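You operate a simulated robot arm through the tools that you are given. There is no shell and no other tool.

The job below is to be done with a simulated two-armed robot. You get a single attempt, and the scene is never put back.

Task
Bring the regulator down to about 0.4 bar, then run the yellow line at about 1 l/min.
Fine: the bleed tap is open while the regulator comes down and shut before the yellow tap opens.

Only the result counts: the job must be done as asked and must still hold three seconds after the hand-in. Knocking over, shifting, dropping, spilling or breaking anything else fails it.

Robot
Two 7-joint arms with fingered hands on one trunk that stands fixed in place. Base frame: the origin is at the foot of the trunk, x ahead of it, y to its left, z up. Readings come in m, rad, newtons and seconds.
The left shoulder is at [0.042, 0.163, 1.061], the right one opposite. Each reaches about 1.215 m from its shoulder. Payload 4 kg a hand.
The TCP of each hand is the grasp point between the finger pads, 0.036 m short of the fingertips. In the tool frame z runs along the fingers and y along their closing line. The gripper opens to 0.124 m; its body begins 0.042 m behind the TCP. The gripper is a hand of 4 fingers: y runs from the thumb to the fingers, the wrist lies at [-0.015, -0.099, -0.189] in the tool frame.
Orientation is that of the tool frame in the base frame, as [roll, pitch, yaw] about the fixed x, y, z axes, in that order (R = Rz(yaw) Ry(pitch) Rx(roll)). With the fingers straight down and the wrist toward the robot, the tool's x, y and z point along [0, 1, 0], [1, 0, 0] and [0, 0, -1] of the base frame.

Tools
- The arms move only by the tool drive_tool. It takes "left_deltas", "right_deltas" or both (then of equal length, played together; a hand with none holds still); each is a list of rows, each a list of 6 numbers: the shift along the base's x, y, z in m, then the turn, a rotation vector about the base's x, y, z in rad. In form: [[tx, ty, tz, ax, ay, az], ...]. A call has 1 to 20 rows; each row is the pose to reach, as a shift and turn from the pose commanded when the call began. Each row takes 0.2 s and may step no farther than 0.05 m and 0.15 rad from the row before; otherwise, the whole call is refused. A pose out of reach is approached as far as the arm can. The call stops where the force on the tool passes 40 N (or 10 N more than at its start, if that is more) or the arm is blocked; 0.2 s more then pass. In this call time passes only in rows, and 0.2 s behind the last. It gives the time, the measured TCP pose, the force on the tool (base axes), the opening and the grip force at its end, in the units of the frame above (readings bear some noise), with the torque about the TCP (base axes, N m) and any sound that the robot's microphone picked up.
- Cameras (640 x 400 px; columns grow to the right, rows downward): "scene" is now at [0.1515, 0.0209, 1.3168]; the picture's right is [0.21, -0.98, -0.03], its down [-0.30, -0.03, -0.95] and it looks along [0.93, 0.21, -0.30] (base axes); focal length 234 px, centre (320, 200). "left" rides on the left gripper at [-0.075, -0.086, -0.123] in its tool frame; the picture's right is [-0.70, -0.34, 0.63], its down [0.64, -0.68, 0.35] and it looks along [0.32, 0.65, 0.69] (tool axes); focal length 275 px, centre (320, 200). "right" rides on the right gripper at [0.075, -0.086, -0.123] in its tool frame; the picture's right is [-0.70, 0.34, -0.63], its down [-0.64, -0.68, 0.35] and it looks along [-0.32, 0.65, 0.69] (tool axes); focal length 275 px, centre (320, 200). There is no depth. A picture from a camera that has moved, and an enlarged one, comes with that camera's place and axes in the base frame and with its lens.
- get_image(camera): a new picture of that camera. No time passes.
- lift_body(by): moves the trunk up (or, below 0, down) by that many m; the arms and the scene camera ride with it, the base frame stays. It gives what a move gives, with no picture.
- set_fingers(index, middle, ring, thumb_bend, thumb_turn, hand): sets how far each is bent, from 0 (flat) to 100 (curled in); at 30 the hand is open as for a grip, at 70 the pads meet at the TCP. One left out holds its place. A second passes; each finger stops where it meets its share of the squeeze, and holds until it gets a number again. It is the only way to open and close the hand. It gives what a move gives, with no picture; readings hold the bend of each and the force on the fingers (four entries, about 0 where the hand has none), thumb and palm. thumb_turn goes from beside the hand (0) to across from the fingers (100), as for a grip.
- pan_tilt(pan, tilt): turns the head with the scene camera to pan (to the left, within 1.501 rad either way) and tilt (down, from -0.506 to 1.204), counted from straight ahead of the robot (the tilt from the chest, where the trunk bows). It gives what a move gives.
- close_up(camera, box): a new picture of the part [left, top, right, bottom] of that camera's present view, enlarged. No time passes.
- finish_job(): hands the job in; it is judged then, once.

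Places have to be worked out from the pictures, the camera data and where the tool is seen. Open the grippers and draw the arms clear of the work before you hand the job in, unless the task says otherwise.

The tools are called after "Request:" by a JSON object that holds its "method" and its "body". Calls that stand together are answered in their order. drive_tool: Moves the arms, as the interface text tells. Its arguments: {"type":"object","properties":{"left_deltas":{"type":"array"},"right_deltas":{"type":"array"}},"required":[]} The other tools are called the same way: lift_body (by) moves the trunk up or down; set_fingers (index, middle, ring, thumb_bend, thumb_turn, hand) moves the fingers one by one; pan_tilt (pan, tilt) turns the head that bears the scene camera; get_image (camera) takes a picture; close_up (camera, box) takes an enlarged picture of a part of a camera's view; finish_job () hands the job in.

At the start:

```text
time_s: 0.0
left_eef_pos: [0.4836, 0.4933, 1.2688]
left_ee_rot: [3.139, 0.001, 1.57]
left_ft_force: [-0.2, 0.5, 0.6]
left_ft_torque: [0.02, 0.03, -0.02]
left_width: 0.1234
left_finger_force: 0.1
left_shape: jaw
left_bend: [30.0, 30.0, 30.0, 30.0, 98.0]
left_finger forces: [0.0, 0.0, 0.0, 0.0, 0.0, 0.1]
right_eef_pos: [0.7283, 0.0487, 1.2927]
right_ee_rot: [-3.14, 0.0, 1.572]
right_ft_force: [-0.9, 0.1, 1.3]
right_ft_torque: [-0.02, 0.0, -0.01]
right_width: 0.1237
right_finger_force: 0.1
right_shape: jaw
right_bend: [30.0, 30.0, 30.0, 30.0, 98.0]
right_finger forces: [0.1, 0.0, 0.0, 0.0, 0.1, 0.0]
trunk travel left (down, up): [-0.225, 0.253]
head pan, tilt (commanded): [0.215, 0.152]
```

scene: 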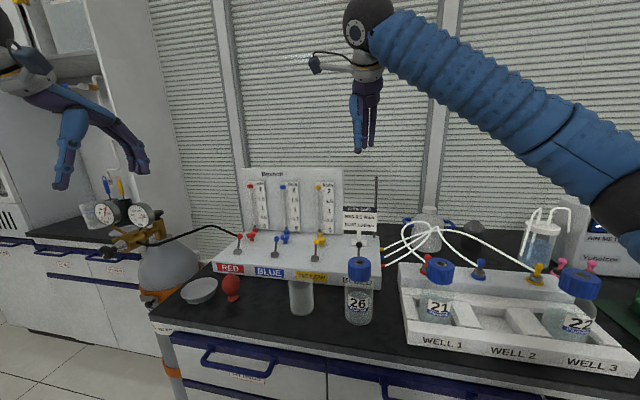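
right: 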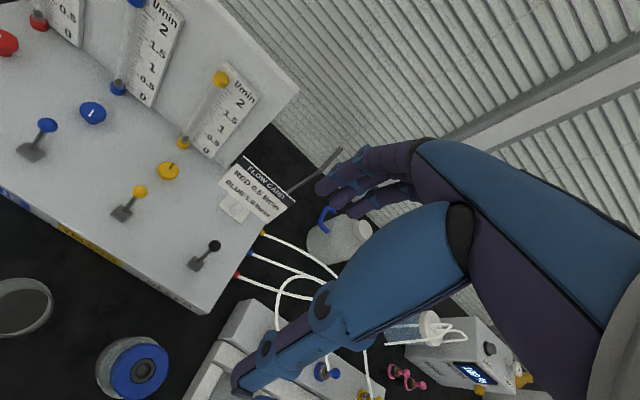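
left: 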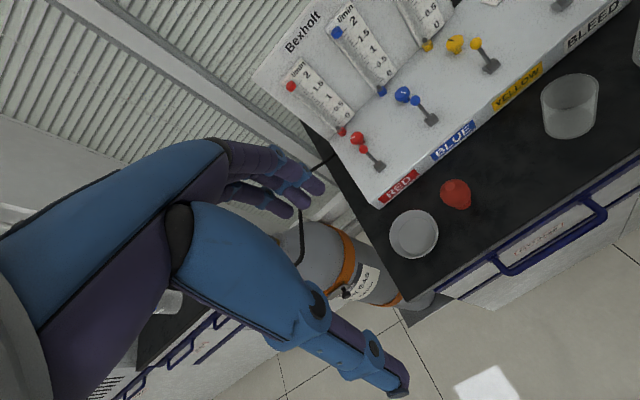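

I'll start by looking closely at the panel, the regulator on the cylinder, and the labels before I move anything.

Request:
{"method": "close_up", "body": {"camera": "scene", "box": [80, 160, 240, 300]}}

Request:
{"method": "close_up", "body": {"camera": "scene", "box": [220, 160, 400, 290]}}

Request:
{"method": "close_up", "body": {"camera": "right", "box": [0, 0, 320, 300]}}

Request:
{"method": "close_up", "body": {"camera": "left", "box": [240, 0, 640, 250]}}

```text
2.86 times, centred on (160, 230) of scene
camera zoom: at [0.1515, 0.0209, 1.3168], right [0.21, -0.98, -0.03], down [-0.3, -0.03, -0.95], along [0.93, 0.21, -0.3], focal length 668 px, centre (777, 114)
```

zoom: 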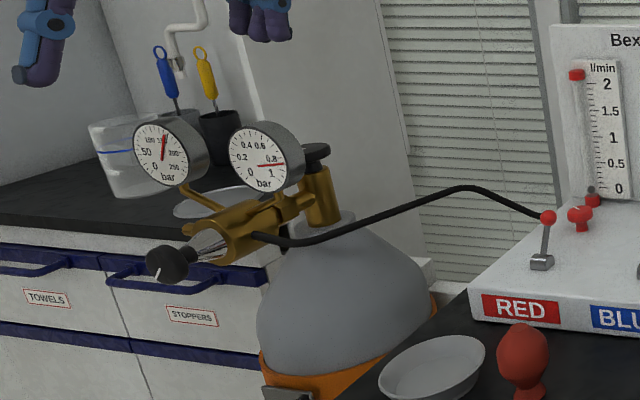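

```text
3.08 times, centred on (310, 225) of scene
camera zoom: at [0.1515, 0.0209, 1.3168], right [0.21, -0.98, -0.03], down [-0.3, -0.03, -0.95], along [0.93, 0.21, -0.3], focal length 719 px, centre (351, 123)
```

zoom: 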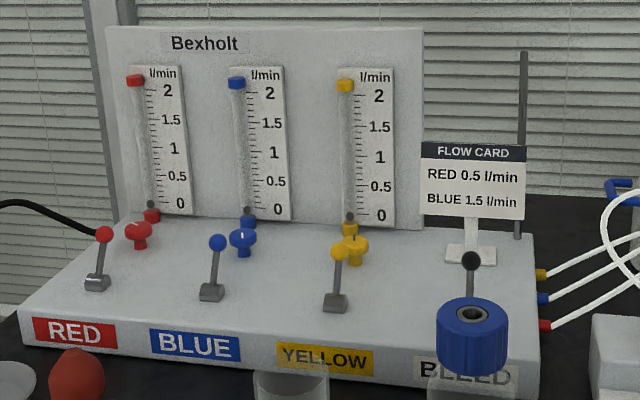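

```text
1.33 times, centred on (160, 150) of right
camera zoom: at [0.6427, 0.1231, 1.4161], right [0.34, -0.7, 0.63], down [-0.68, -0.64, -0.35], along [0.65, -0.32, -0.69], focal length 367 px, centre (533, 267)
```

zoom: 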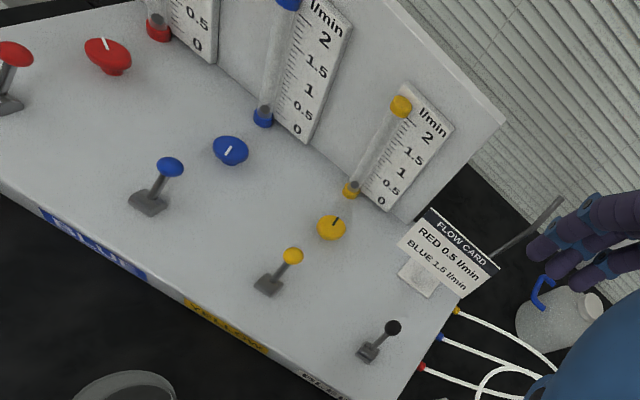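

```text
1.60 times, centred on (440, 125) of left
camera zoom: at [0.3977, 0.417, 1.3914], right [-0.34, -0.7, -0.63], down [-0.68, 0.64, -0.35], along [0.65, 0.32, -0.69], focal length 440 px, centre (128, 320)
```

zoom: 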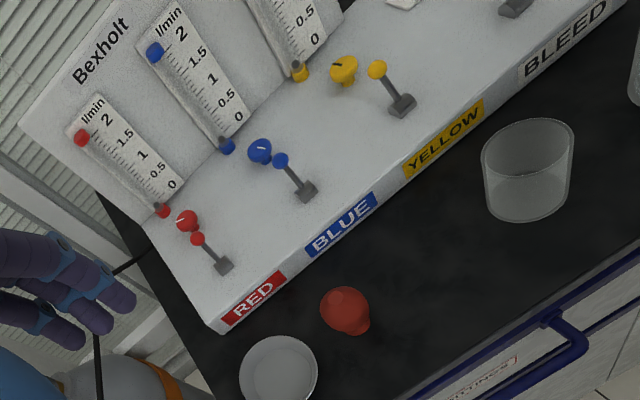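

All four tap levers lean away from the robot, and the floats sit at zero. Next I zoom in on the regulator gauge and pan toward the cylinder to see the knob better.

Request:
{"method": "pan_tilt", "body": {"pan": 0.9, "tilt": 0.35}}

Request:
{"method": "get_image", "body": {"camera": "scene"}}

```text
time_s: 1.1
left_eef_pos: [0.4831, 0.4906, 1.2686]
left_ee_rot: [3.141, -0.002, 1.573]
left_ft_force: [-0.5, 0.4, 0.0]
left_ft_torque: [-0.01, 0.0, 0.0]
left_width: 0.1237
left_finger_force: 0.1
left_shape: jaw
left_bend: [30.0, 30.0, 30.0, 30.0, 98.0]
left_finger forces: [0.0, 0.0, 0.0, 0.1, 0.0, 0.1]
right_eef_pos: [0.7282, 0.0489, 1.2939]
right_ee_rot: [-3.141, 0.0, 1.571]
right_ft_force: [-0.2, 1.3, 0.8]
right_ft_torque: [0.0, 0.0, 0.01]
right_width: 0.1234
right_finger_force: 0.0
right_shape: jaw
right_bend: [30.0, 30.0, 30.0, 30.0, 98.0]
right_finger forces: [0.0, 0.1, 0.1, 0.0, 0.0, 0.1]
trunk travel left (down, up): [-0.225, 0.253]
head pan, tilt (commanded): [0.901, 0.351]
```

```text
taken
camera scene: at [0.1164, 0.0741, 1.3035], right [0.77, -0.62, -0.12], down [-0.35, -0.27, -0.9], along [0.52, 0.74, -0.43], focal length 234 px, centre (320, 200)
```

scene: 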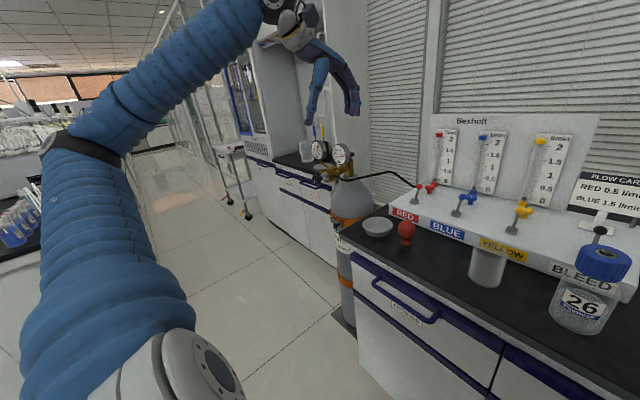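

The regulator sits near pixel (335,165) in this view. I zoom in on it and check the left wrist camera's view too.

Request:
{"method": "close_up", "body": {"camera": "scene", "box": [295, 130, 391, 190]}}

Request:
{"method": "close_up", "body": {"camera": "scene", "box": [327, 140, 359, 160]}}

Request:
{"method": "get_image", "body": {"camera": "left"}}

```text
6.67 times, centred on (343, 160) of scene
camera zoom: at [0.1164, 0.0741, 1.3035], right [0.77, -0.62, -0.12], down [-0.35, -0.27, -0.9], along [0.52, 0.74, -0.43], focal length 1558 px, centre (167, 467)
```

zoom: 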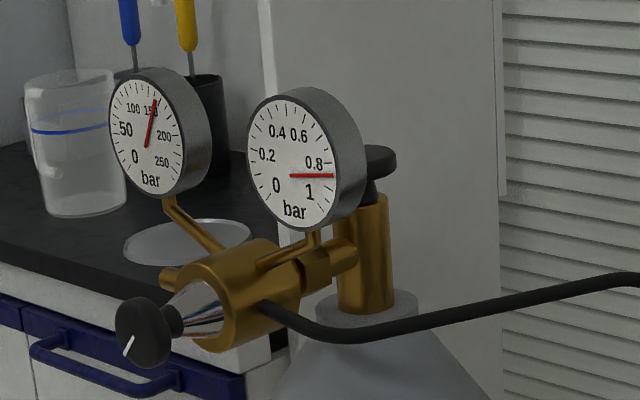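

```text
16.00 times, centred on (343, 150) of scene
camera zoom: at [0.1164, 0.0741, 1.3035], right [0.77, -0.62, -0.12], down [-0.35, -0.27, -0.9], along [0.52, 0.74, -0.43], focal length 3738 px, centre (-48, 1000)
```

zoom: 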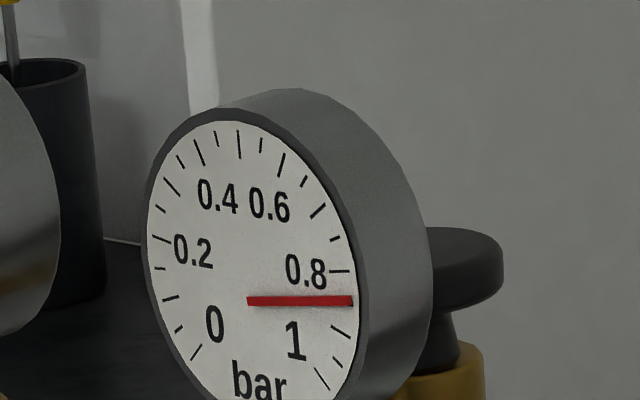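

```text
taken
camera left: at [0.3977, 0.417, 1.3914], right [-0.34, -0.7, -0.63], down [-0.68, 0.64, -0.35], along [0.65, 0.32, -0.69], focal length 275 px, centre (320, 200)
```

left: 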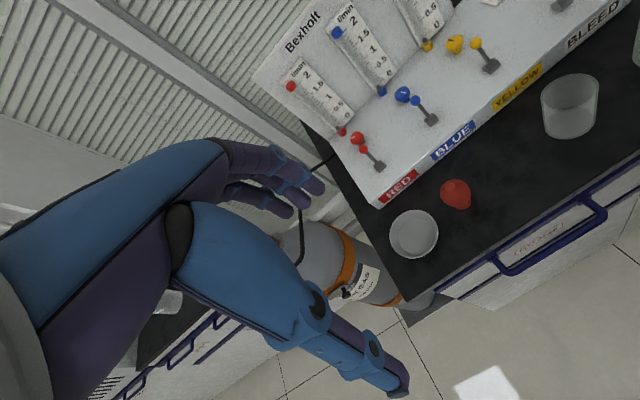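

The gauge reads about 0.85 bar. From triangulation, the bleed ball is at about [0.836, 0.050, 0.949], the yellow ball at [0.834, 0.193, 0.948] and the yellow needle knob at [0.913, 0.193, 0.915]. I narrow the right hand, turn the head back to the panel, and move the right hand above the bleed lever.

Request:
{"method": "set_fingers", "body": {"hand": "right", "index": 50, "middle": 50, "ring": 50, "thumb_bend": 50}}

Request:
{"method": "pan_tilt", "body": {"pan": 0.15, "tilt": 0.3}}

Request:
{"method": "drive_tool", "body": {"right_deltas": [[0.02, 0, -0.03, 0, 0, 0], [0.04, 0, -0.06, 0, 0, 0], [0.06, 0, -0.09, 0, 0, 0], [0.08, 0, -0.12, 0, 0, 0], [0.08, 0, -0.16, 0, 0, 0], [0.08, 0, -0.19, 0, 0, 0]]}}

Request:
{"method": "get_image", "body": {"camera": "scene"}}

Request:
{"method": "get_image", "body": {"camera": "right"}}

```text
time_s: 2.1
left_eef_pos: [0.4833, 0.493, 1.2686]
left_ee_rot: [3.141, 0.0, 1.571]
left_ft_force: [-0.6, 0.5, -1.1]
left_ft_torque: [-0.02, 0.01, 0.01]
left_width: 0.1233
left_finger_force: 0.1
left_shape: jaw
left_bend: [30.0, 30.0, 30.0, 30.0, 98.0]
left_finger forces: [0.0, 0.0, 0.0, 0.0, 0.0, 0.0]
right_eef_pos: [0.7283, 0.0489, 1.2931]
right_ee_rot: [3.142, 0.0, 1.572]
right_ft_force: [0.7, 0.7, 0.4]
right_ft_torque: [0.0, 0.03, 0.01]
right_width: 0.0625
right_finger_force: 0.2
right_shape: fingers
right_bend: [50.0, 50.0, 50.0, 50.0, 98.0]
right_finger forces: [0.1, 0.1, 0.1, 0.1, 0.0, 0.1]
trunk travel left (down, up): [-0.225, 0.253]
head pan, tilt (commanded): [0.901, 0.351]
```

```text
time_s: 3.2
left_eef_pos: [0.4833, 0.493, 1.2679]
left_ee_rot: [-3.141, -0.001, 1.571]
left_ft_force: [0.0, 0.1, -0.6]
left_ft_torque: [0.0, 0.02, 0.0]
left_width: 0.1236
left_finger_force: 0.1
left_shape: jaw
left_bend: [30.0, 30.0, 30.0, 30.0, 98.0]
left_finger forces: [0.0, 0.0, 0.0, 0.1, 0.1, 0.0]
right_eef_pos: [0.7289, 0.049, 1.2936]
right_ee_rot: [3.141, 0.0, 1.572]
right_ft_force: [0.2, 0.3, 0.5]
right_ft_torque: [-0.02, 0.02, -0.02]
right_width: 0.0623
right_finger_force: 0.0
right_shape: fingers
right_bend: [50.0, 50.0, 50.0, 50.0, 98.0]
right_finger forces: [0.0, 0.1, 0.0, 0.1, 0.0, 0.1]
trunk travel left (down, up): [-0.225, 0.253]
head pan, tilt (commanded): [0.15, 0.3]
```

```text
time_s: 4.6
left_eef_pos: [0.4839, 0.4931, 1.2693]
left_ee_rot: [-3.14, 0.0, 1.57]
left_ft_force: [0.1, 0.5, 1.0]
left_ft_torque: [0.02, 0.0, 0.0]
left_width: 0.1239
left_finger_force: 0.0
left_shape: jaw
left_bend: [30.0, 30.0, 30.0, 30.0, 98.0]
left_finger forces: [0.0, 0.0, 0.0, 0.1, 0.0, 0.0]
right_eef_pos: [0.8089, 0.0471, 1.1024]
right_ee_rot: [-3.141, -0.002, 1.571]
right_ft_force: [0.6, 0.3, -1.0]
right_ft_torque: [-0.02, -0.03, 0.0]
right_width: 0.0623
right_finger_force: 0.0
right_shape: fingers
right_bend: [50.0, 50.0, 50.0, 50.0, 98.0]
right_finger forces: [0.0, 0.0, 0.0, 0.0, 0.1, 0.1]
trunk travel left (down, up): [-0.225, 0.253]
head pan, tilt (commanded): [0.15, 0.3]
```

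```text
taken
camera scene: at [0.1516, 0.0152, 1.3028], right [0.15, -0.99, -0.02], down [-0.44, -0.04, -0.9], along [0.89, 0.14, -0.44], focal length 234 px, centre (320, 200)
```

scene: 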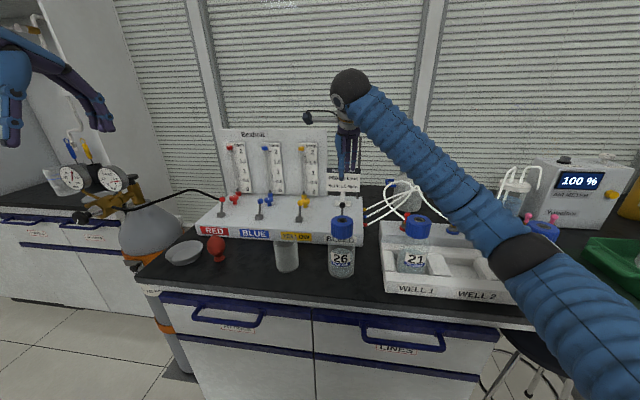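

```text
taken
camera right: at [0.7234, 0.1223, 1.2256], right [0.34, -0.7, 0.63], down [-0.68, -0.64, -0.35], along [0.65, -0.32, -0.69], focal length 275 px, centre (320, 200)
```

right: 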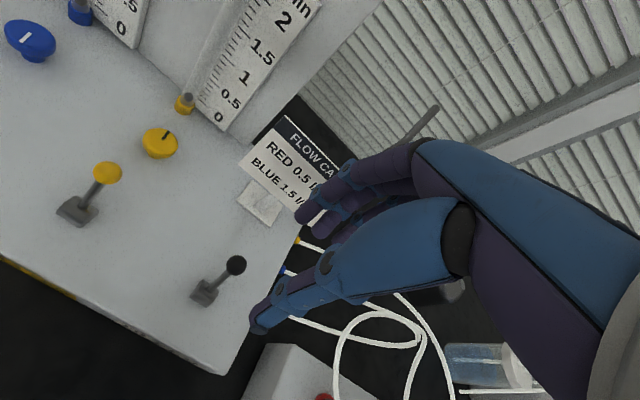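

The right hand is above the bleed lever, but its elbow hangs low over the well rack and bottles. I raise the trunk so the arm reaches down from higher up.

Request:
{"method": "lift_body", "body": {"by": 0.1}}

Request:
{"method": "lift_body", "body": {"by": 0.1}}

Request:
{"method": "get_image", "body": {"camera": "scene"}}

```text
time_s: 5.9
left_eef_pos: [0.4833, 0.4942, 1.3664]
left_ee_rot: [-3.139, 0.002, 1.57]
left_ft_force: [-0.4, 0.3, 0.0]
left_ft_torque: [-0.01, 0.0, 0.01]
left_width: 0.1234
left_finger_force: 0.1
left_shape: jaw
left_bend: [30.0, 30.0, 30.0, 30.0, 98.0]
left_finger forces: [0.0, 0.0, 0.1, 0.0, 0.0, 0.0]
right_eef_pos: [0.8083, 0.0482, 1.2027]
right_ee_rot: [-3.141, 0.0, 1.571]
right_ft_force: [1.1, -0.5, -1.3]
right_ft_torque: [0.0, 0.04, 0.01]
right_width: 0.0624
right_finger_force: 0.1
right_shape: fingers
right_bend: [50.0, 50.0, 50.0, 50.0, 98.0]
right_finger forces: [0.0, 0.0, 0.1, 0.0, 0.0, 0.0]
trunk travel left (down, up): [-0.325, 0.153]
head pan, tilt (commanded): [0.15, 0.3]
```

```text
time_s: 7.2
left_eef_pos: [0.4838, 0.4936, 1.467]
left_ee_rot: [3.141, 0.0, 1.571]
left_ft_force: [0.4, 0.1, -0.8]
left_ft_torque: [0.0, -0.04, 0.03]
left_width: 0.1236
left_finger_force: 0.1
left_shape: jaw
left_bend: [30.0, 30.0, 30.0, 30.0, 98.0]
left_finger forces: [0.1, 0.1, 0.0, 0.1, 0.0, 0.0]
right_eef_pos: [0.8078, 0.0476, 1.3024]
right_ee_rot: [-3.141, 0.0, 1.569]
right_ft_force: [-0.3, -0.4, -0.3]
right_ft_torque: [-0.02, 0.0, -0.01]
right_width: 0.0622
right_finger_force: 0.1
right_shape: fingers
right_bend: [50.0, 50.0, 50.0, 50.0, 98.0]
right_finger forces: [0.0, 0.0, 0.0, 0.1, 0.0, 0.0]
trunk travel left (down, up): [-0.425, 0.053]
head pan, tilt (commanded): [0.15, 0.3]
```

```text
taken
camera scene: at [0.0849, 0.0153, 1.5248], right [0.15, -0.99, 0.0], down [-0.3, -0.04, -0.95], along [0.94, 0.14, -0.3], focal length 234 px, centre (320, 200)
```

scene: 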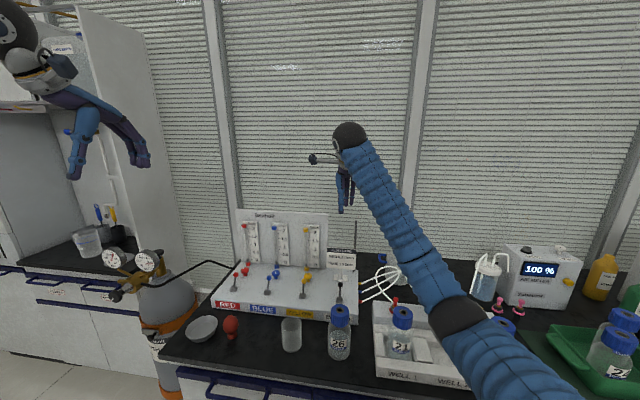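

The trunk rose 0.2 m and everything is clear. I lower the right hand toward the bleed lever to z ≈ 1.06 and check the elbow.

Request:
{"method": "pan_tilt", "body": {"pan": 0.0, "tilt": 0.45}}

Request:
{"method": "drive_tool", "body": {"right_deltas": [[0, 0, -0.04, 0, 0, 0], [0, 0, -0.08, 0, 0, 0], [0, 0, -0.12, 0, 0, 0], [0, 0, -0.16, 0, 0, 0], [0, 0, -0.2, 0, 0, 0], [0, 0, -0.24, 0, 0, 0]]}}

Request:
{"method": "get_image", "body": {"camera": "scene"}}

Request:
{"method": "get_image", "body": {"camera": "right"}}

```text
time_s: 7.9
left_eef_pos: [0.483, 0.4915, 1.4686]
left_ee_rot: [3.14, -0.001, 1.571]
left_ft_force: [-0.3, 0.4, -0.4]
left_ft_torque: [0.02, 0.03, 0.0]
left_width: 0.1237
left_finger_force: 0.1
left_shape: jaw
left_bend: [30.0, 30.0, 30.0, 30.0, 98.0]
left_finger forces: [0.1, 0.1, 0.0, 0.0, 0.0, 0.1]
right_eef_pos: [0.8083, 0.0494, 1.3037]
right_ee_rot: [-3.141, 0.001, 1.57]
right_ft_force: [-0.2, 0.1, 0.4]
right_ft_torque: [0.0, 0.0, 0.02]
right_width: 0.0623
right_finger_force: 0.1
right_shape: fingers
right_bend: [50.0, 50.0, 50.0, 50.0, 98.0]
right_finger forces: [0.0, 0.0, 0.0, 0.0, 0.1, 0.0]
trunk travel left (down, up): [-0.425, 0.053]
head pan, tilt (commanded): [0.0, 0.45]
```

```text
time_s: 9.3
left_eef_pos: [0.4834, 0.4925, 1.468]
left_ee_rot: [3.141, 0.001, 1.57]
left_ft_force: [0.7, 0.3, -0.5]
left_ft_torque: [0.02, 0.03, -0.01]
left_width: 0.1239
left_finger_force: 0.0
left_shape: jaw
left_bend: [30.0, 30.0, 30.0, 30.0, 98.0]
left_finger forces: [0.0, 0.0, 0.0, 0.1, 0.0, 0.0]
right_eef_pos: [0.8068, 0.0487, 1.0624]
right_ee_rot: [-3.141, 0.0, 1.57]
right_ft_force: [0.4, 0.2, 0.3]
right_ft_torque: [-0.03, -0.03, 0.01]
right_width: 0.0623
right_finger_force: 0.1
right_shape: fingers
right_bend: [50.0, 50.0, 50.0, 50.0, 98.0]
right_finger forces: [0.1, 0.1, 0.1, 0.0, 0.1, 0.0]
trunk travel left (down, up): [-0.425, 0.053]
head pan, tilt (commanded): [0.0, 0.45]
```

```text
taken
camera scene: at [0.0846, 0.0012, 1.5108], right [0.0, -1.0, 0.0], down [-0.44, 0.0, -0.9], along [0.9, 0.0, -0.44], focal length 234 px, centre (320, 200)
```

scene: 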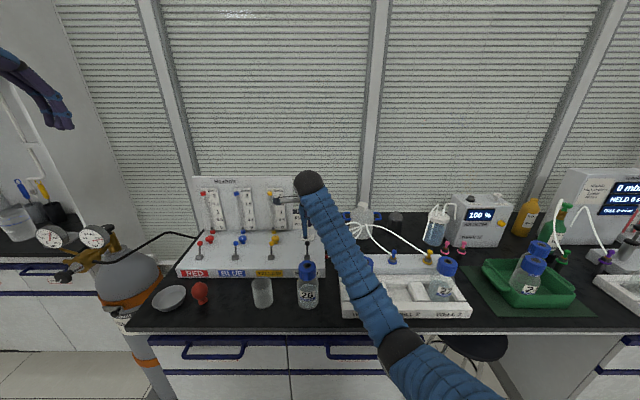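

```text
taken
camera right: at [0.7221, 0.1235, 1.186], right [0.34, -0.7, 0.63], down [-0.68, -0.64, -0.35], along [0.65, -0.32, -0.69], focal length 275 px, centre (320, 200)
```

right: 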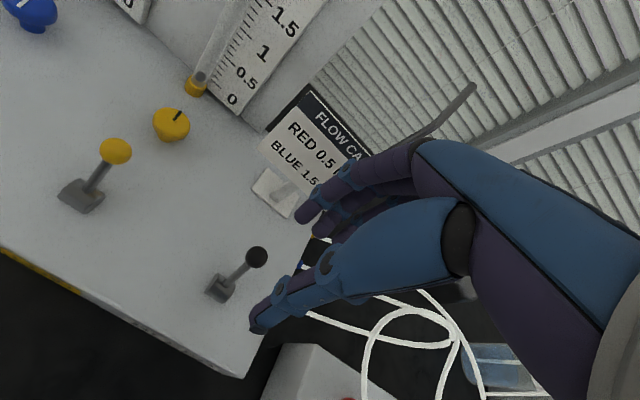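

The camera's picture matches my estimate of the bleed ball position. I centre the hand around the ball (TCP x ≈ 0.832), then lower it in small steps so the ball sits between the thumb and fingers.

Request:
{"method": "drive_tool", "body": {"right_deltas": [[0.013, 0, 0, 0, 0, 0], [0.025, 0, -0.01, 0, 0, 0], [0.025, 0, -0.03, 0, 0, 0], [0.025, 0, -0.05, 0, 0, 0], [0.025, 0, -0.065, 0, 0, 0]]}}

Request:
{"method": "get_image", "body": {"camera": "right"}}

Request:
{"method": "close_up", "body": {"camera": "scene", "box": [240, 160, 400, 320]}}

```text
time_s: 10.5
left_eef_pos: [0.4833, 0.4931, 1.4679]
left_ee_rot: [3.141, -0.001, 1.57]
left_ft_force: [0.2, 0.0, 0.1]
left_ft_torque: [0.03, 0.05, 0.03]
left_width: 0.1233
left_finger_force: 0.1
left_shape: jaw
left_bend: [30.0, 30.0, 30.0, 30.0, 98.0]
left_finger forces: [0.0, 0.0, 0.1, 0.1, 0.1, 0.0]
right_eef_pos: [0.8333, 0.0482, 0.9986]
right_ee_rot: [3.141, 0.0, 1.572]
right_ft_force: [0.0, 0.0, -0.1]
right_ft_torque: [0.0, 0.01, 0.0]
right_width: 0.0623
right_finger_force: 0.1
right_shape: fingers
right_bend: [50.0, 50.0, 50.0, 50.0, 98.0]
right_finger forces: [0.0, 0.0, 0.0, 0.0, 0.0, 0.0]
trunk travel left (down, up): [-0.425, 0.053]
head pan, tilt (commanded): [0.0, 0.45]
```

```text
taken
camera right: at [0.7475, 0.123, 1.1212], right [0.34, -0.7, 0.63], down [-0.68, -0.64, -0.35], along [0.65, -0.32, -0.69], focal length 275 px, centre (320, 200)
```

right: 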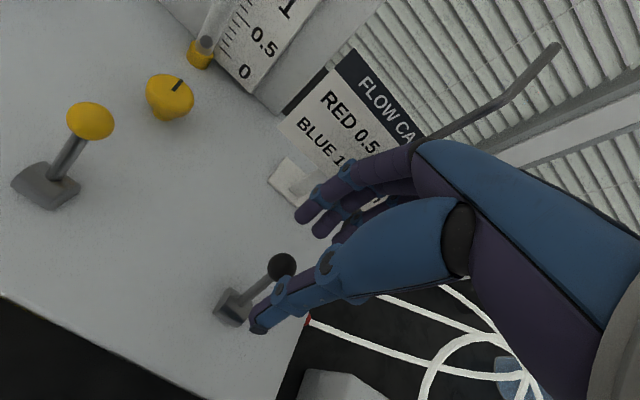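

```text
2.50 times, centred on (320, 240) of scene
camera zoom: at [0.0841, 0.0013, 1.5108], right [0.0, -1.0, 0.0], down [-0.44, 0.0, -0.9], along [0.9, 0.0, -0.44], focal length 584 px, centre (320, 100)
```

zoom: 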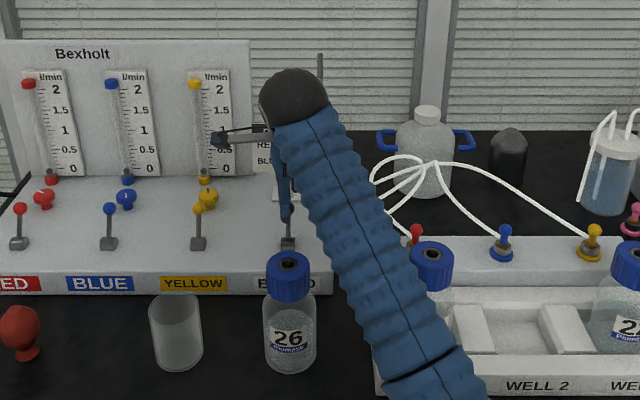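

The thumb tip is at about [0.79, 0.05] and the fingers at x ≈ 0.873, so the ball (x ≈ 0.836) lies between them. I lower the last 37 mm.

Request:
{"method": "drive_tool", "body": {"right_deltas": [[0, 0, -0.012, 0, 0, 0], [0, 0, -0.024, 0, 0, 0], [0, 0, -0.037, 0, 0, 0]]}}

Request:
{"method": "get_image", "body": {"camera": "right"}}

```text
time_s: 11.3
left_eef_pos: [0.4837, 0.4934, 1.4677]
left_ee_rot: [-3.141, -0.001, 1.571]
left_ft_force: [0.4, 1.1, 0.7]
left_ft_torque: [-0.01, -0.01, -0.04]
left_width: 0.1237
left_finger_force: 0.1
left_shape: jaw
left_bend: [30.0, 30.0, 30.0, 30.0, 98.0]
left_finger forces: [0.1, 0.1, 0.0, 0.0, 0.0, 0.0]
right_eef_pos: [0.8328, 0.0471, 0.9614]
right_ee_rot: [-3.139, 0.0, 1.57]
right_ft_force: [0.0, -0.2, 1.0]
right_ft_torque: [-0.02, -0.01, -0.02]
right_width: 0.0625
right_finger_force: 0.1
right_shape: fingers
right_bend: [50.0, 50.0, 50.0, 50.0, 98.0]
right_finger forces: [0.0, 0.0, 0.1, 0.0, 0.1, 0.0]
trunk travel left (down, up): [-0.425, 0.053]
head pan, tilt (commanded): [0.0, 0.45]
```

```text
taken
camera right: at [0.7478, 0.1228, 1.0843], right [0.34, -0.7, 0.63], down [-0.68, -0.64, -0.35], along [0.65, -0.32, -0.69], focal length 275 px, centre (320, 200)
```

right: 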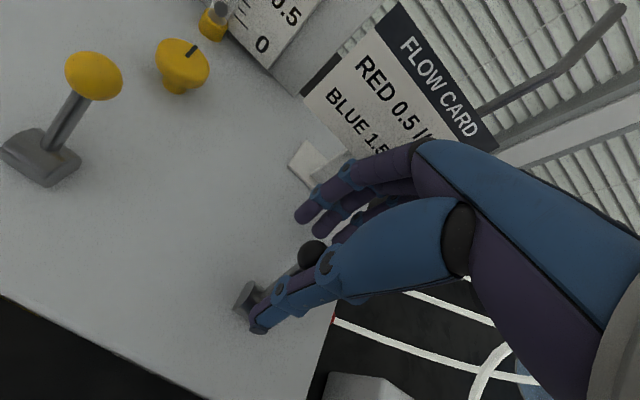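

The bleed ball is now straddled. I pull slowly toward the robot (−x) so the fingers drag the lever over, and watch the force and sound.

Request:
{"method": "drive_tool", "body": {"right_deltas": [[-0.01, 0, 0, 0, 0, 0], [-0.02, 0, 0, 0, 0, 0], [-0.03, 0, 0, 0, 0, 0], [-0.04, 0, 0, 0, 0, 0], [-0.05, 0, 0, 0, 0, 0]]}}

Request:
{"method": "get_image", "body": {"camera": "right"}}

Request:
{"method": "close_up", "body": {"camera": "scene", "box": [240, 220, 360, 310]}}

```text
time_s: 12.5
left_eef_pos: [0.4835, 0.4922, 1.4682]
left_ee_rot: [-3.141, 0.0, 1.571]
left_ft_force: [-0.2, 0.4, -0.1]
left_ft_torque: [0.01, 0.01, -0.01]
left_width: 0.1235
left_finger_force: 0.0
left_shape: jaw
left_bend: [30.0, 30.0, 30.0, 30.0, 98.0]
left_finger forces: [0.0, 0.1, 0.0, 0.0, 0.0, 0.0]
right_eef_pos: [0.7825, 0.0485, 0.9609]
right_ee_rot: [-3.14, 0.001, 1.57]
right_ft_force: [0.2, 1.3, 0.5]
right_ft_torque: [-0.02, -0.01, 0.02]
right_width: 0.0629
right_finger_force: 0.4
right_shape: fingers
right_bend: [49.0, 50.0, 50.0, 50.0, 98.0]
right_finger forces: [0.9, 0.1, 0.0, 0.0, 0.0, 0.1]
trunk travel left (down, up): [-0.425, 0.053]
head pan, tilt (commanded): [0.0, 0.45]
```

```text
taken
camera right: at [0.6971, 0.1232, 1.0841], right [0.34, -0.7, 0.63], down [-0.68, -0.64, -0.35], along [0.65, -0.32, -0.69], focal length 275 px, centre (320, 200)
```

right: 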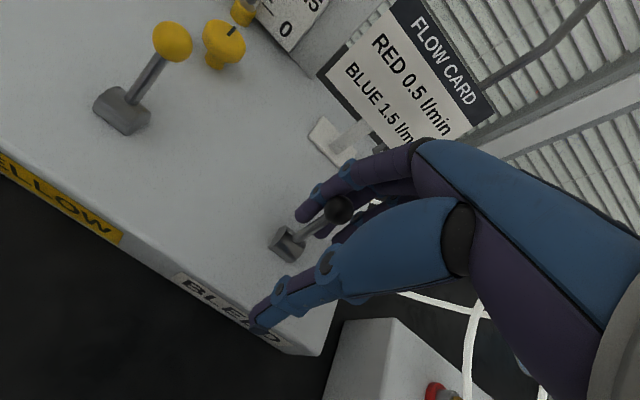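

```text
4.44 times, centred on (300, 265) of scene
camera zoom: at [0.084, 0.0013, 1.5108], right [0.0, -1.0, 0.0], down [-0.44, 0.0, -0.9], along [0.9, 0.0, -0.44], focal length 1038 px, centre (409, -89)
```

zoom: 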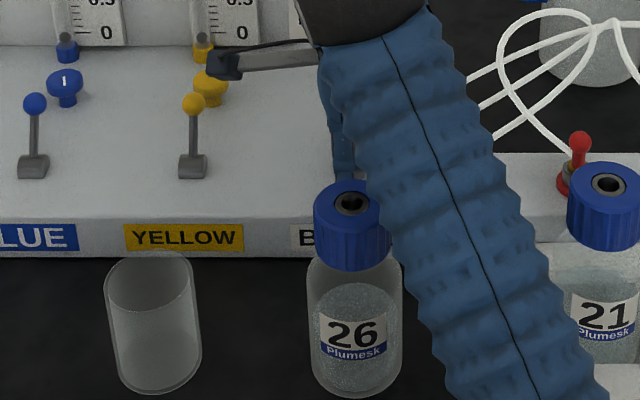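

The index finger has just touched the ball (0.9 N) and the lever has barely moved. I keep pulling in small steps.

Request:
{"method": "drive_tool", "body": {"right_deltas": [[-0.008, 0, 0, 0, 0, 0], [-0.016, 0, 0, 0, 0, 0]]}}

Request:
{"method": "get_image", "body": {"camera": "right"}}

```text
time_s: 13.1
left_eef_pos: [0.4821, 0.4917, 1.4689]
left_ee_rot: [3.141, 0.001, 1.57]
left_ft_force: [0.0, 0.5, -0.4]
left_ft_torque: [-0.01, -0.01, -0.04]
left_width: 0.1236
left_finger_force: 0.1
left_shape: jaw
left_bend: [30.0, 30.0, 30.0, 30.0, 98.0]
left_finger forces: [0.0, 0.0, 0.1, 0.0, 0.0, 0.0]
right_eef_pos: [0.7658, 0.0481, 0.9604]
right_ee_rot: [-3.141, 0.0, 1.572]
right_ft_force: [0.1, -0.5, 0.4]
right_ft_torque: [0.0, -0.01, 0.0]
right_width: 0.0624
right_finger_force: 0.1
right_shape: fingers
right_bend: [50.0, 50.0, 50.0, 50.0, 98.0]
right_finger forces: [0.0, 0.1, 0.0, 0.1, 0.1, 0.0]
trunk travel left (down, up): [-0.425, 0.053]
head pan, tilt (commanded): [0.0, 0.45]
```

```text
taken
camera right: at [0.6809, 0.1229, 1.0842], right [0.34, -0.7, 0.63], down [-0.68, -0.64, -0.35], along [0.65, -0.32, -0.69], focal length 275 px, centre (320, 200)
```

right: 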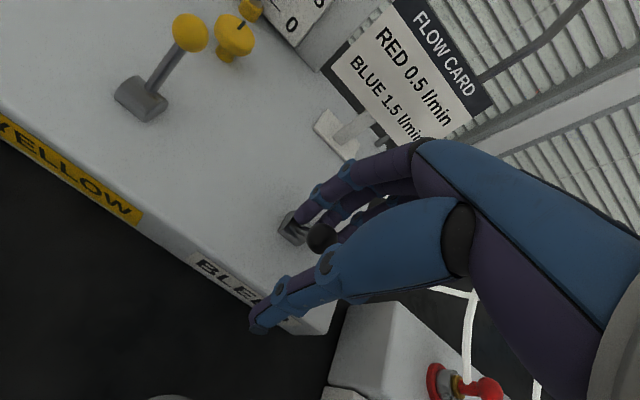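

The bleed lever flipped over: its ball is now at about [0.783, 0.047, 0.949]. The right hand stays where it is, and I check the gauge and regulator again from the higher viewpoint.

Request:
{"method": "pan_tilt", "body": {"pan": 0.75, "tilt": 0.45}}

Request:
{"method": "get_image", "body": {"camera": "scene"}}

Request:
{"method": "close_up", "body": {"camera": "right", "box": [220, 160, 420, 300]}}

```text
time_s: 14.2
left_eef_pos: [0.4823, 0.4924, 1.4683]
left_ee_rot: [-3.141, 0.0, 1.57]
left_ft_force: [0.3, -0.1, 0.0]
left_ft_torque: [-0.02, -0.01, -0.01]
left_width: 0.1238
left_finger_force: 0.2
left_shape: jaw
left_bend: [30.0, 30.0, 30.0, 30.0, 98.0]
left_finger forces: [0.0, 0.0, 0.1, 0.0, 0.0, 0.0]
right_eef_pos: [0.7662, 0.0478, 0.9609]
right_ee_rot: [3.14, 0.002, 1.571]
right_ft_force: [-1.0, 0.2, -0.2]
right_ft_torque: [-0.03, 0.04, -0.01]
right_width: 0.0624
right_finger_force: 0.2
right_shape: fingers
right_bend: [50.0, 50.0, 50.0, 50.0, 98.0]
right_finger forces: [0.1, 0.0, 0.0, 0.0, 0.0, 0.0]
trunk travel left (down, up): [-0.425, 0.053]
head pan, tilt (commanded): [0.75, 0.45]
```

```text
taken
camera scene: at [0.0596, 0.0639, 1.511], right [0.68, -0.73, -0.01], down [-0.33, -0.3, -0.9], along [0.66, 0.61, -0.44], focal length 234 px, centre (320, 200)
```

scene: 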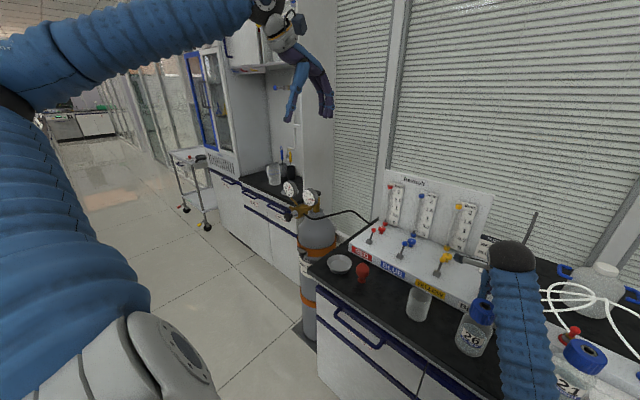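

```text
2.86 times, centred on (320, 230) of right
camera zoom: at [0.6812, 0.1229, 1.0841], right [0.34, -0.7, 0.63], down [-0.68, -0.64, -0.35], along [0.65, -0.32, -0.69], focal length 786 px, centre (320, 114)
```

zoom: 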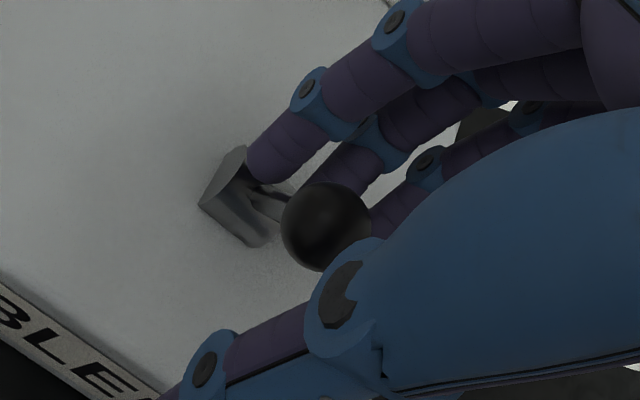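

The right hand still straddles the flipped lever without touching it. I zoom on the regulator to read the gauge and to triangulate the knob against the earlier lower view.

Request:
{"method": "close_up", "body": {"camera": "scene", "box": [268, 170, 348, 220]}}

Request:
{"method": "close_up", "body": {"camera": "scene", "box": [296, 182, 328, 212]}}

Request:
{"method": "get_image", "body": {"camera": "left"}}

```text
8.00 times, centred on (308, 195) of scene
camera zoom: at [0.0596, 0.0639, 1.511], right [0.68, -0.73, -0.01], down [-0.33, -0.3, -0.9], along [0.66, 0.61, -0.44], focal length 1869 px, centre (416, 240)
```

zoom: 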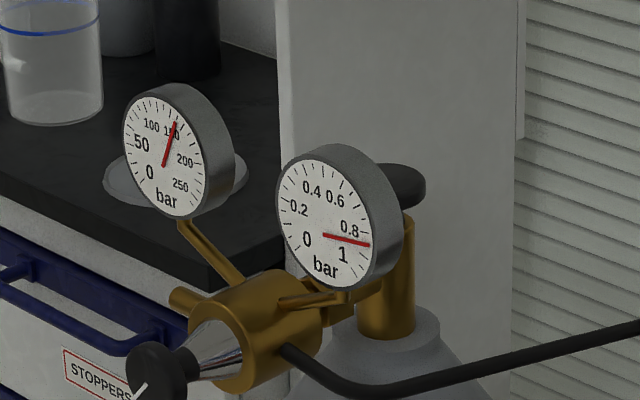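

```text
13.33 times, centred on (312, 197) of scene
camera zoom: at [0.0596, 0.0639, 1.511], right [0.68, -0.73, -0.01], down [-0.33, -0.3, -0.9], along [0.66, 0.61, -0.44], focal length 3115 px, centre (427, 240)
```

zoom: 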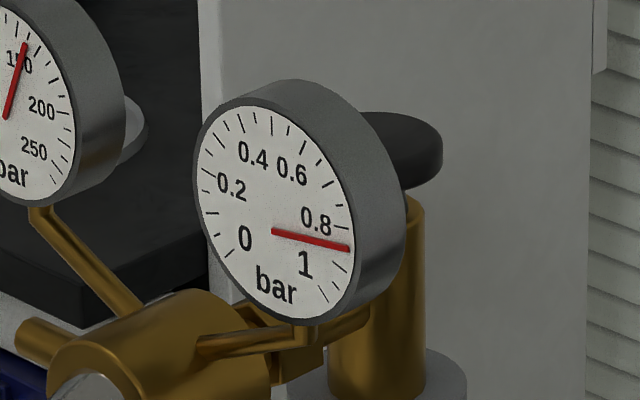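

```text
taken
camera left: at [0.3976, 0.4171, 1.5914], right [-0.34, -0.7, -0.63], down [-0.68, 0.64, -0.35], along [0.65, 0.32, -0.69], focal length 275 px, centre (320, 200)
```

left: 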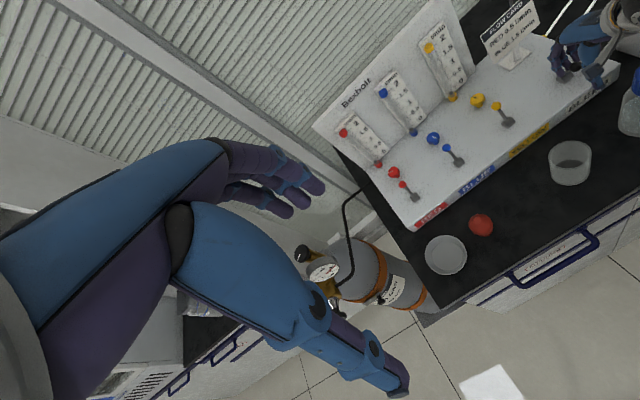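

The low-pressure gauge still reads about 0.85–0.87 bar, so the regulator keeps its setting until turned. I move the left hand to its left so its wrist camera sees the regulator knob unobstructed.

Request:
{"method": "drive_tool", "body": {"left_deltas": [[0, 0.04, 0, 0, 0, 0], [0, 0.08, 0, 0, 0, 0], [0, 0.12, 0, 0, 0, 0], [0, 0.16, 0, 0, 0, 0], [0, 0.2, 0, 0, 0, 0]]}}

Request:
{"method": "get_image", "body": {"camera": "left"}}

Request:
{"method": "get_image", "body": {"camera": "scene"}}

```text
time_s: 15.4
left_eef_pos: [0.4834, 0.693, 1.4676]
left_ee_rot: [-3.139, 0.0, 1.57]
left_ft_force: [-1.1, 0.2, 0.7]
left_ft_torque: [-0.05, -0.03, 0.05]
left_width: 0.1237
left_finger_force: 0.0
left_shape: jaw
left_bend: [30.0, 30.0, 30.0, 30.0, 98.0]
left_finger forces: [0.0, 0.1, 0.0, 0.1, 0.1, 0.1]
right_eef_pos: [0.7664, 0.049, 0.9604]
right_ee_rot: [3.14, -0.001, 1.572]
right_ft_force: [-0.5, 0.2, 0.2]
right_ft_torque: [0.01, 0.0, -0.02]
right_width: 0.0623
right_finger_force: 0.0
right_shape: fingers
right_bend: [50.0, 50.0, 50.0, 50.0, 98.0]
right_finger forces: [0.1, 0.0, 0.1, 0.0, 0.1, 0.0]
trunk travel left (down, up): [-0.425, 0.053]
head pan, tilt (commanded): [0.75, 0.45]
```

```text
taken
camera left: at [0.3975, 0.6186, 1.5907], right [-0.34, -0.7, -0.63], down [-0.68, 0.64, -0.35], along [0.65, 0.32, -0.69], focal length 275 px, centre (320, 200)
```

left: 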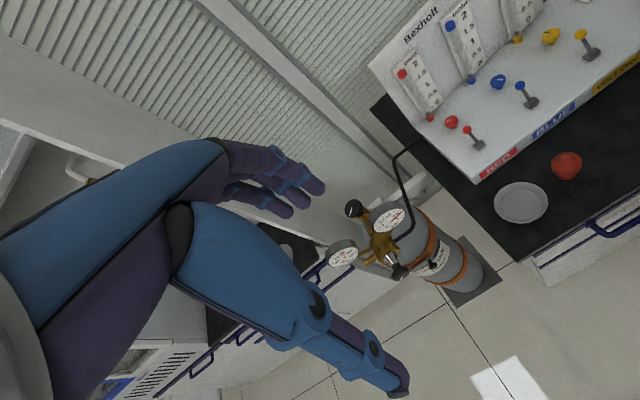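

```text
taken
camera scene: at [0.0597, 0.0648, 1.511], right [0.68, -0.73, 0.0], down [-0.33, -0.3, -0.9], along [0.66, 0.61, -0.44], focal length 234 px, centre (320, 200)
```

scene: 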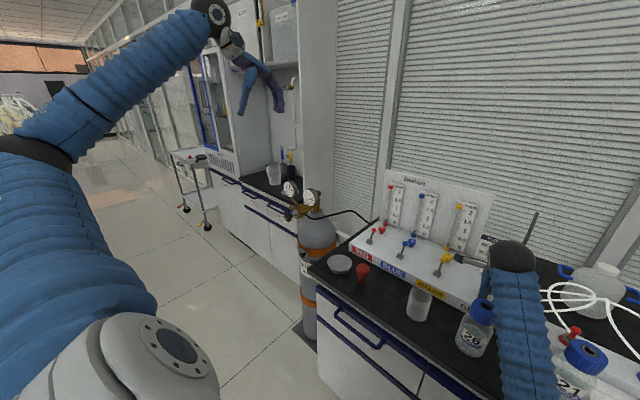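

Now the regulator shows clearly in the left wrist camera near (380,240). I zoom in on it.

Request:
{"method": "close_up", "body": {"camera": "left", "box": [316, 190, 444, 290]}}

Request:
{"method": "close_up", "body": {"camera": "scene", "box": [268, 175, 348, 225]}}

```text
4.00 times, centred on (380, 240) of left
camera zoom: at [0.3975, 0.6186, 1.5907], right [-0.34, -0.7, -0.63], down [-0.68, 0.64, -0.35], along [0.65, 0.32, -0.69], focal length 1101 px, centre (80, 40)
```

zoom: 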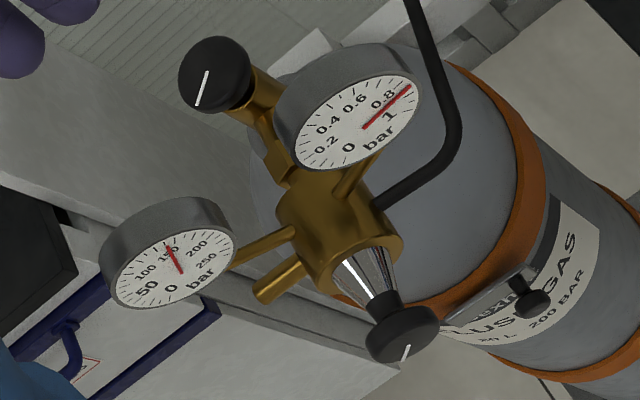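

```text
8.00 times, centred on (308, 200) of scene
camera zoom: at [0.0597, 0.0648, 1.511], right [0.68, -0.73, 0.0], down [-0.33, -0.3, -0.9], along [0.66, 0.61, -0.44], focal length 1869 px, centre (416, 200)
```

zoom: 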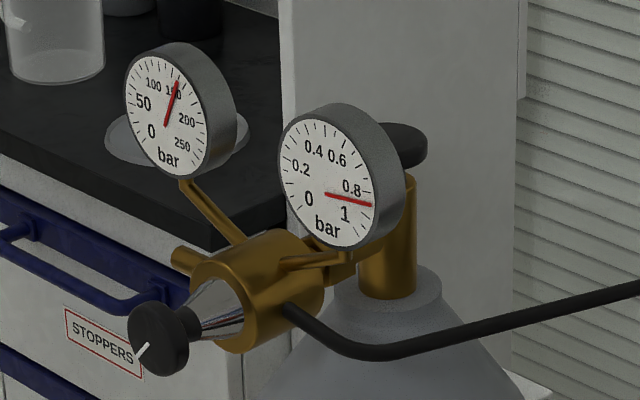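

Triangulating from both cameras agrees well. The regulator knob centre is at about [0.634, 0.797, 0.973] with its axis along −x, it is about 0.043 m across, and the brass front starts at x ≈ 0.683. I reorient the left hand so the fingers point forward (+x) with the thumb to the right, still high and away from everything.

Request:
{"method": "drive_tool", "body": {"left_deltas": [[0, 0.007, -0.006, -0.0806, -0.0806, 0.0806], [0, 0.014, -0.012, -0.1612, -0.1612, 0.1612], [0, 0.021, -0.018, -0.2418, -0.2418, 0.2418], [0, 0.028, -0.024, -0.3224, -0.3224, 0.3224], [0, 0.035, -0.03, -0.403, -0.403, 0.403], [0, 0.042, -0.036, -0.4836, -0.4836, 0.4836], [0, 0.049, -0.042, -0.5642, -0.5642, 0.5642], [0, 0.056, -0.048, -0.6448, -0.6448, 0.6448], [0, 0.063, -0.054, -0.7254, -0.7254, 0.7254], [0, 0.07, -0.06, -0.806, -0.806, 0.806], [0, 0.077, -0.066, -0.8866, -0.8866, 0.8866], [0, 0.084, -0.072, -0.9672, -0.9672, 0.9672], [0, 0.091, -0.078, -1.0478, -1.0478, 1.0478], [0, 0.098, -0.084, -1.1284, -1.1284, 1.1284], [0, 0.104, -0.09, -1.209, -1.209, 1.209]]}}

Request:
{"method": "get_image", "body": {"camera": "scene"}}

Request:
{"method": "get_image", "body": {"camera": "left"}}

```text
time_s: 18.6
left_eef_pos: [0.4827, 0.7973, 1.3779]
left_ee_rot: [-0.854, 1.57, -0.851]
left_ft_force: [0.2, -1.0, -0.2]
left_ft_torque: [0.0, 0.02, 0.02]
left_width: 0.1237
left_finger_force: 0.0
left_shape: jaw
left_bend: [30.0, 30.0, 30.0, 30.0, 98.0]
left_finger forces: [0.1, 0.0, 0.0, 0.0, 0.1, 0.1]
right_eef_pos: [0.7655, 0.0481, 0.9612]
right_ee_rot: [-3.14, -0.001, 1.571]
right_ft_force: [0.1, -0.3, -0.1]
right_ft_torque: [0.04, 0.04, 0.01]
right_width: 0.0624
right_finger_force: 0.1
right_shape: fingers
right_bend: [50.0, 50.0, 50.0, 50.0, 98.0]
right_finger forces: [0.0, 0.0, 0.1, 0.0, 0.0, 0.0]
trunk travel left (down, up): [-0.425, 0.053]
head pan, tilt (commanded): [0.75, 0.45]
```

```text
taken
camera scene: at [0.0603, 0.0632, 1.511], right [0.68, -0.73, -0.01], down [-0.33, -0.3, -0.9], along [0.65, 0.61, -0.44], focal length 234 px, centre (320, 200)
```

scene: 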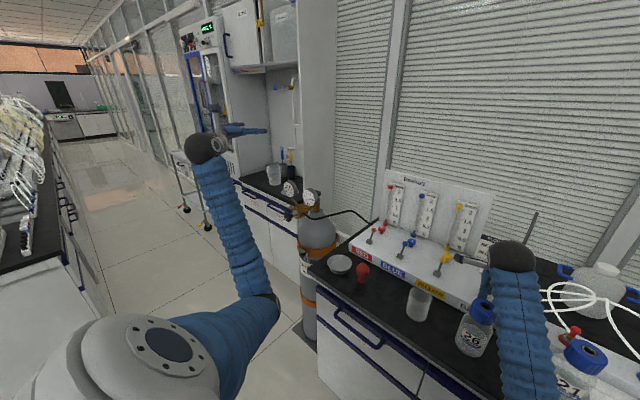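

```text
taken
camera left: at [0.3605, 0.7098, 1.4536], right [0.63, -0.34, 0.7], down [0.35, -0.68, -0.64], along [0.69, 0.65, -0.32], focal length 275 px, centre (320, 200)
```

left: 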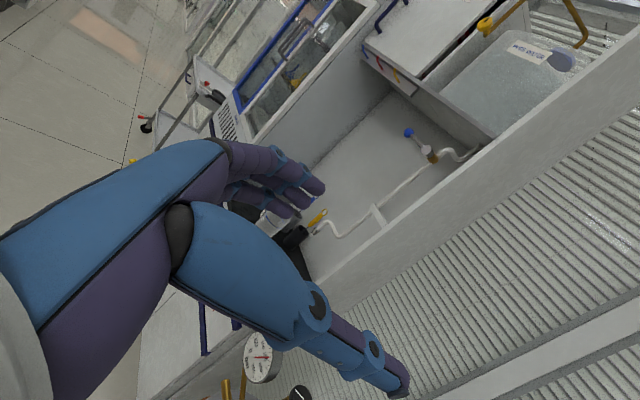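

The left hand now points forward with the thumb to the right, and the arm is clear of the bench. I lower it in two stages to the knob's height while staying back at x ≈ 0.48.

Request:
{"method": "drive_tool", "body": {"left_deltas": [[0, 0, -0.04, 0, 0, 0], [0, 0, -0.08, 0, 0, 0], [0, 0, -0.12, 0, 0, 0], [0, 0, -0.16, 0, 0, 0], [0, 0, -0.2, 0, 0, 0]]}}

Request:
{"method": "get_image", "body": {"camera": "scene"}}

Request:
{"method": "get_image", "body": {"camera": "left"}}

```text
time_s: 19.8
left_eef_pos: [0.4849, 0.7966, 1.1775]
left_ee_rot: [-0.235, 1.57, -0.234]
left_ft_force: [-0.1, -0.2, 0.5]
left_ft_torque: [0.03, 0.04, 0.01]
left_width: 0.1239
left_finger_force: 0.0
left_shape: jaw
left_bend: [30.0, 30.0, 30.0, 30.0, 98.0]
left_finger forces: [0.0, 0.0, 0.1, 0.0, 0.1, 0.0]
right_eef_pos: [0.7654, 0.0492, 0.9612]
right_ee_rot: [-3.141, 0.0, 1.572]
right_ft_force: [0.0, -0.4, 0.1]
right_ft_torque: [0.0, 0.02, -0.03]
right_width: 0.0625
right_finger_force: 0.0
right_shape: fingers
right_bend: [50.0, 50.0, 50.0, 50.0, 98.0]
right_finger forces: [0.0, 0.0, 0.1, 0.0, 0.1, 0.1]
trunk travel left (down, up): [-0.425, 0.053]
head pan, tilt (commanded): [0.75, 0.45]
```

```text
taken
camera scene: at [0.0594, 0.064, 1.511], right [0.68, -0.73, -0.01], down [-0.33, -0.3, -0.9], along [0.66, 0.61, -0.44], focal length 234 px, centre (320, 200)
```

scene: 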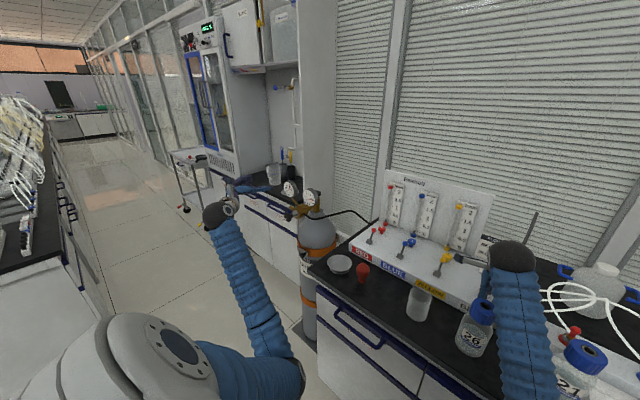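

```text
taken
camera left: at [0.3609, 0.7103, 1.2532], right [0.63, -0.34, 0.7], down [0.35, -0.68, -0.64], along [0.69, 0.65, -0.32], focal length 275 px, centre (320, 200)
```

left: 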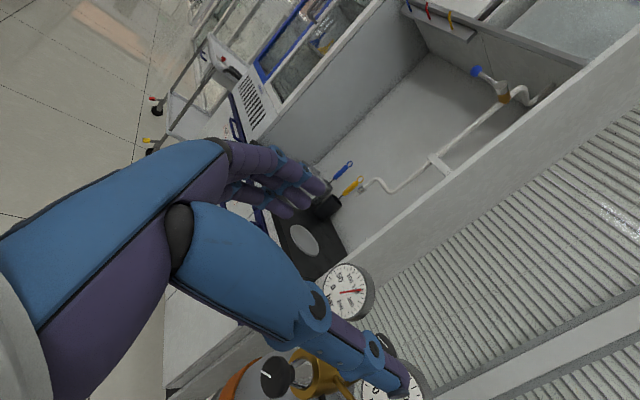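

The elbow is at about [0.26, 0.37, 0.86], well ahead of the bench front. I continue down to the knob height.

Request:
{"method": "drive_tool", "body": {"left_deltas": [[0, 0, -0.04, 0, 0, 0], [0, 0, -0.08, 0, 0, 0], [0, 0, -0.12, 0, 0, 0], [0, 0, -0.16, 0, 0, 0], [0, 0, -0.2045, 0, 0, 0]]}}

Request:
{"method": "get_image", "body": {"camera": "scene"}}

Request:
{"method": "get_image", "body": {"camera": "left"}}

```text
time_s: 21.0
left_eef_pos: [0.4831, 0.7966, 0.9736]
left_ee_rot: [-1.223, 1.57, -1.222]
left_ft_force: [-0.4, 0.6, 0.5]
left_ft_torque: [0.0, -0.02, -0.01]
left_width: 0.1237
left_finger_force: 0.0
left_shape: jaw
left_bend: [30.0, 30.0, 30.0, 30.0, 98.0]
left_finger forces: [0.1, 0.0, 0.0, 0.0, 0.0, 0.0]
right_eef_pos: [0.7656, 0.0479, 0.9615]
right_ee_rot: [3.142, -0.001, 1.57]
right_ft_force: [0.4, 0.8, -0.4]
right_ft_torque: [-0.03, -0.01, 0.01]
right_width: 0.0622
right_finger_force: 0.2
right_shape: fingers
right_bend: [50.0, 50.0, 50.0, 50.0, 98.0]
right_finger forces: [0.1, 0.1, 0.1, 0.0, 0.1, 0.0]
trunk travel left (down, up): [-0.425, 0.053]
head pan, tilt (commanded): [0.75, 0.45]
```

```text
taken
camera scene: at [0.0591, 0.0643, 1.511], right [0.68, -0.73, 0.0], down [-0.33, -0.3, -0.9], along [0.66, 0.61, -0.44], focal length 234 px, centre (320, 200)
```

scene: 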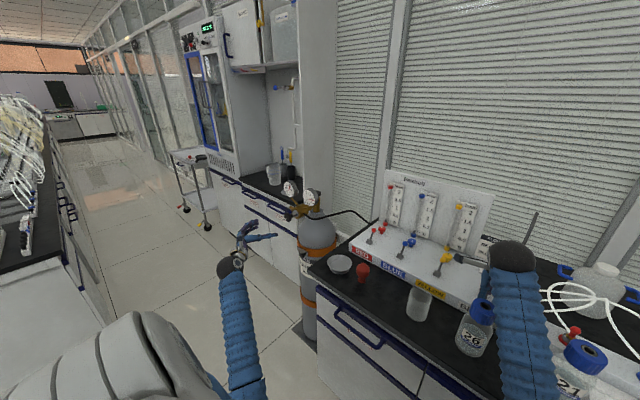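

```text
taken
camera left: at [0.3607, 0.7103, 1.0494], right [0.63, -0.34, 0.7], down [0.35, -0.68, -0.64], along [0.69, 0.65, -0.32], focal length 275 px, centre (320, 200)
```

left: 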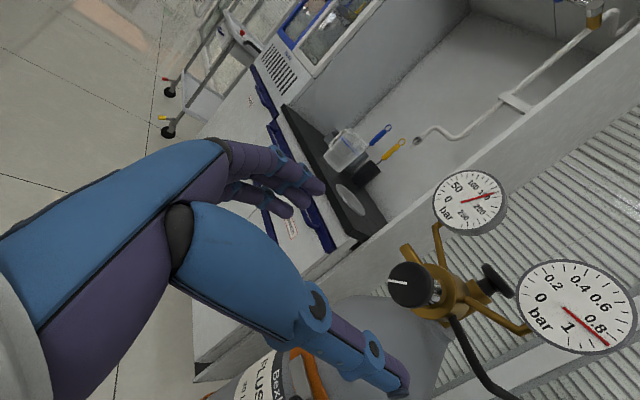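

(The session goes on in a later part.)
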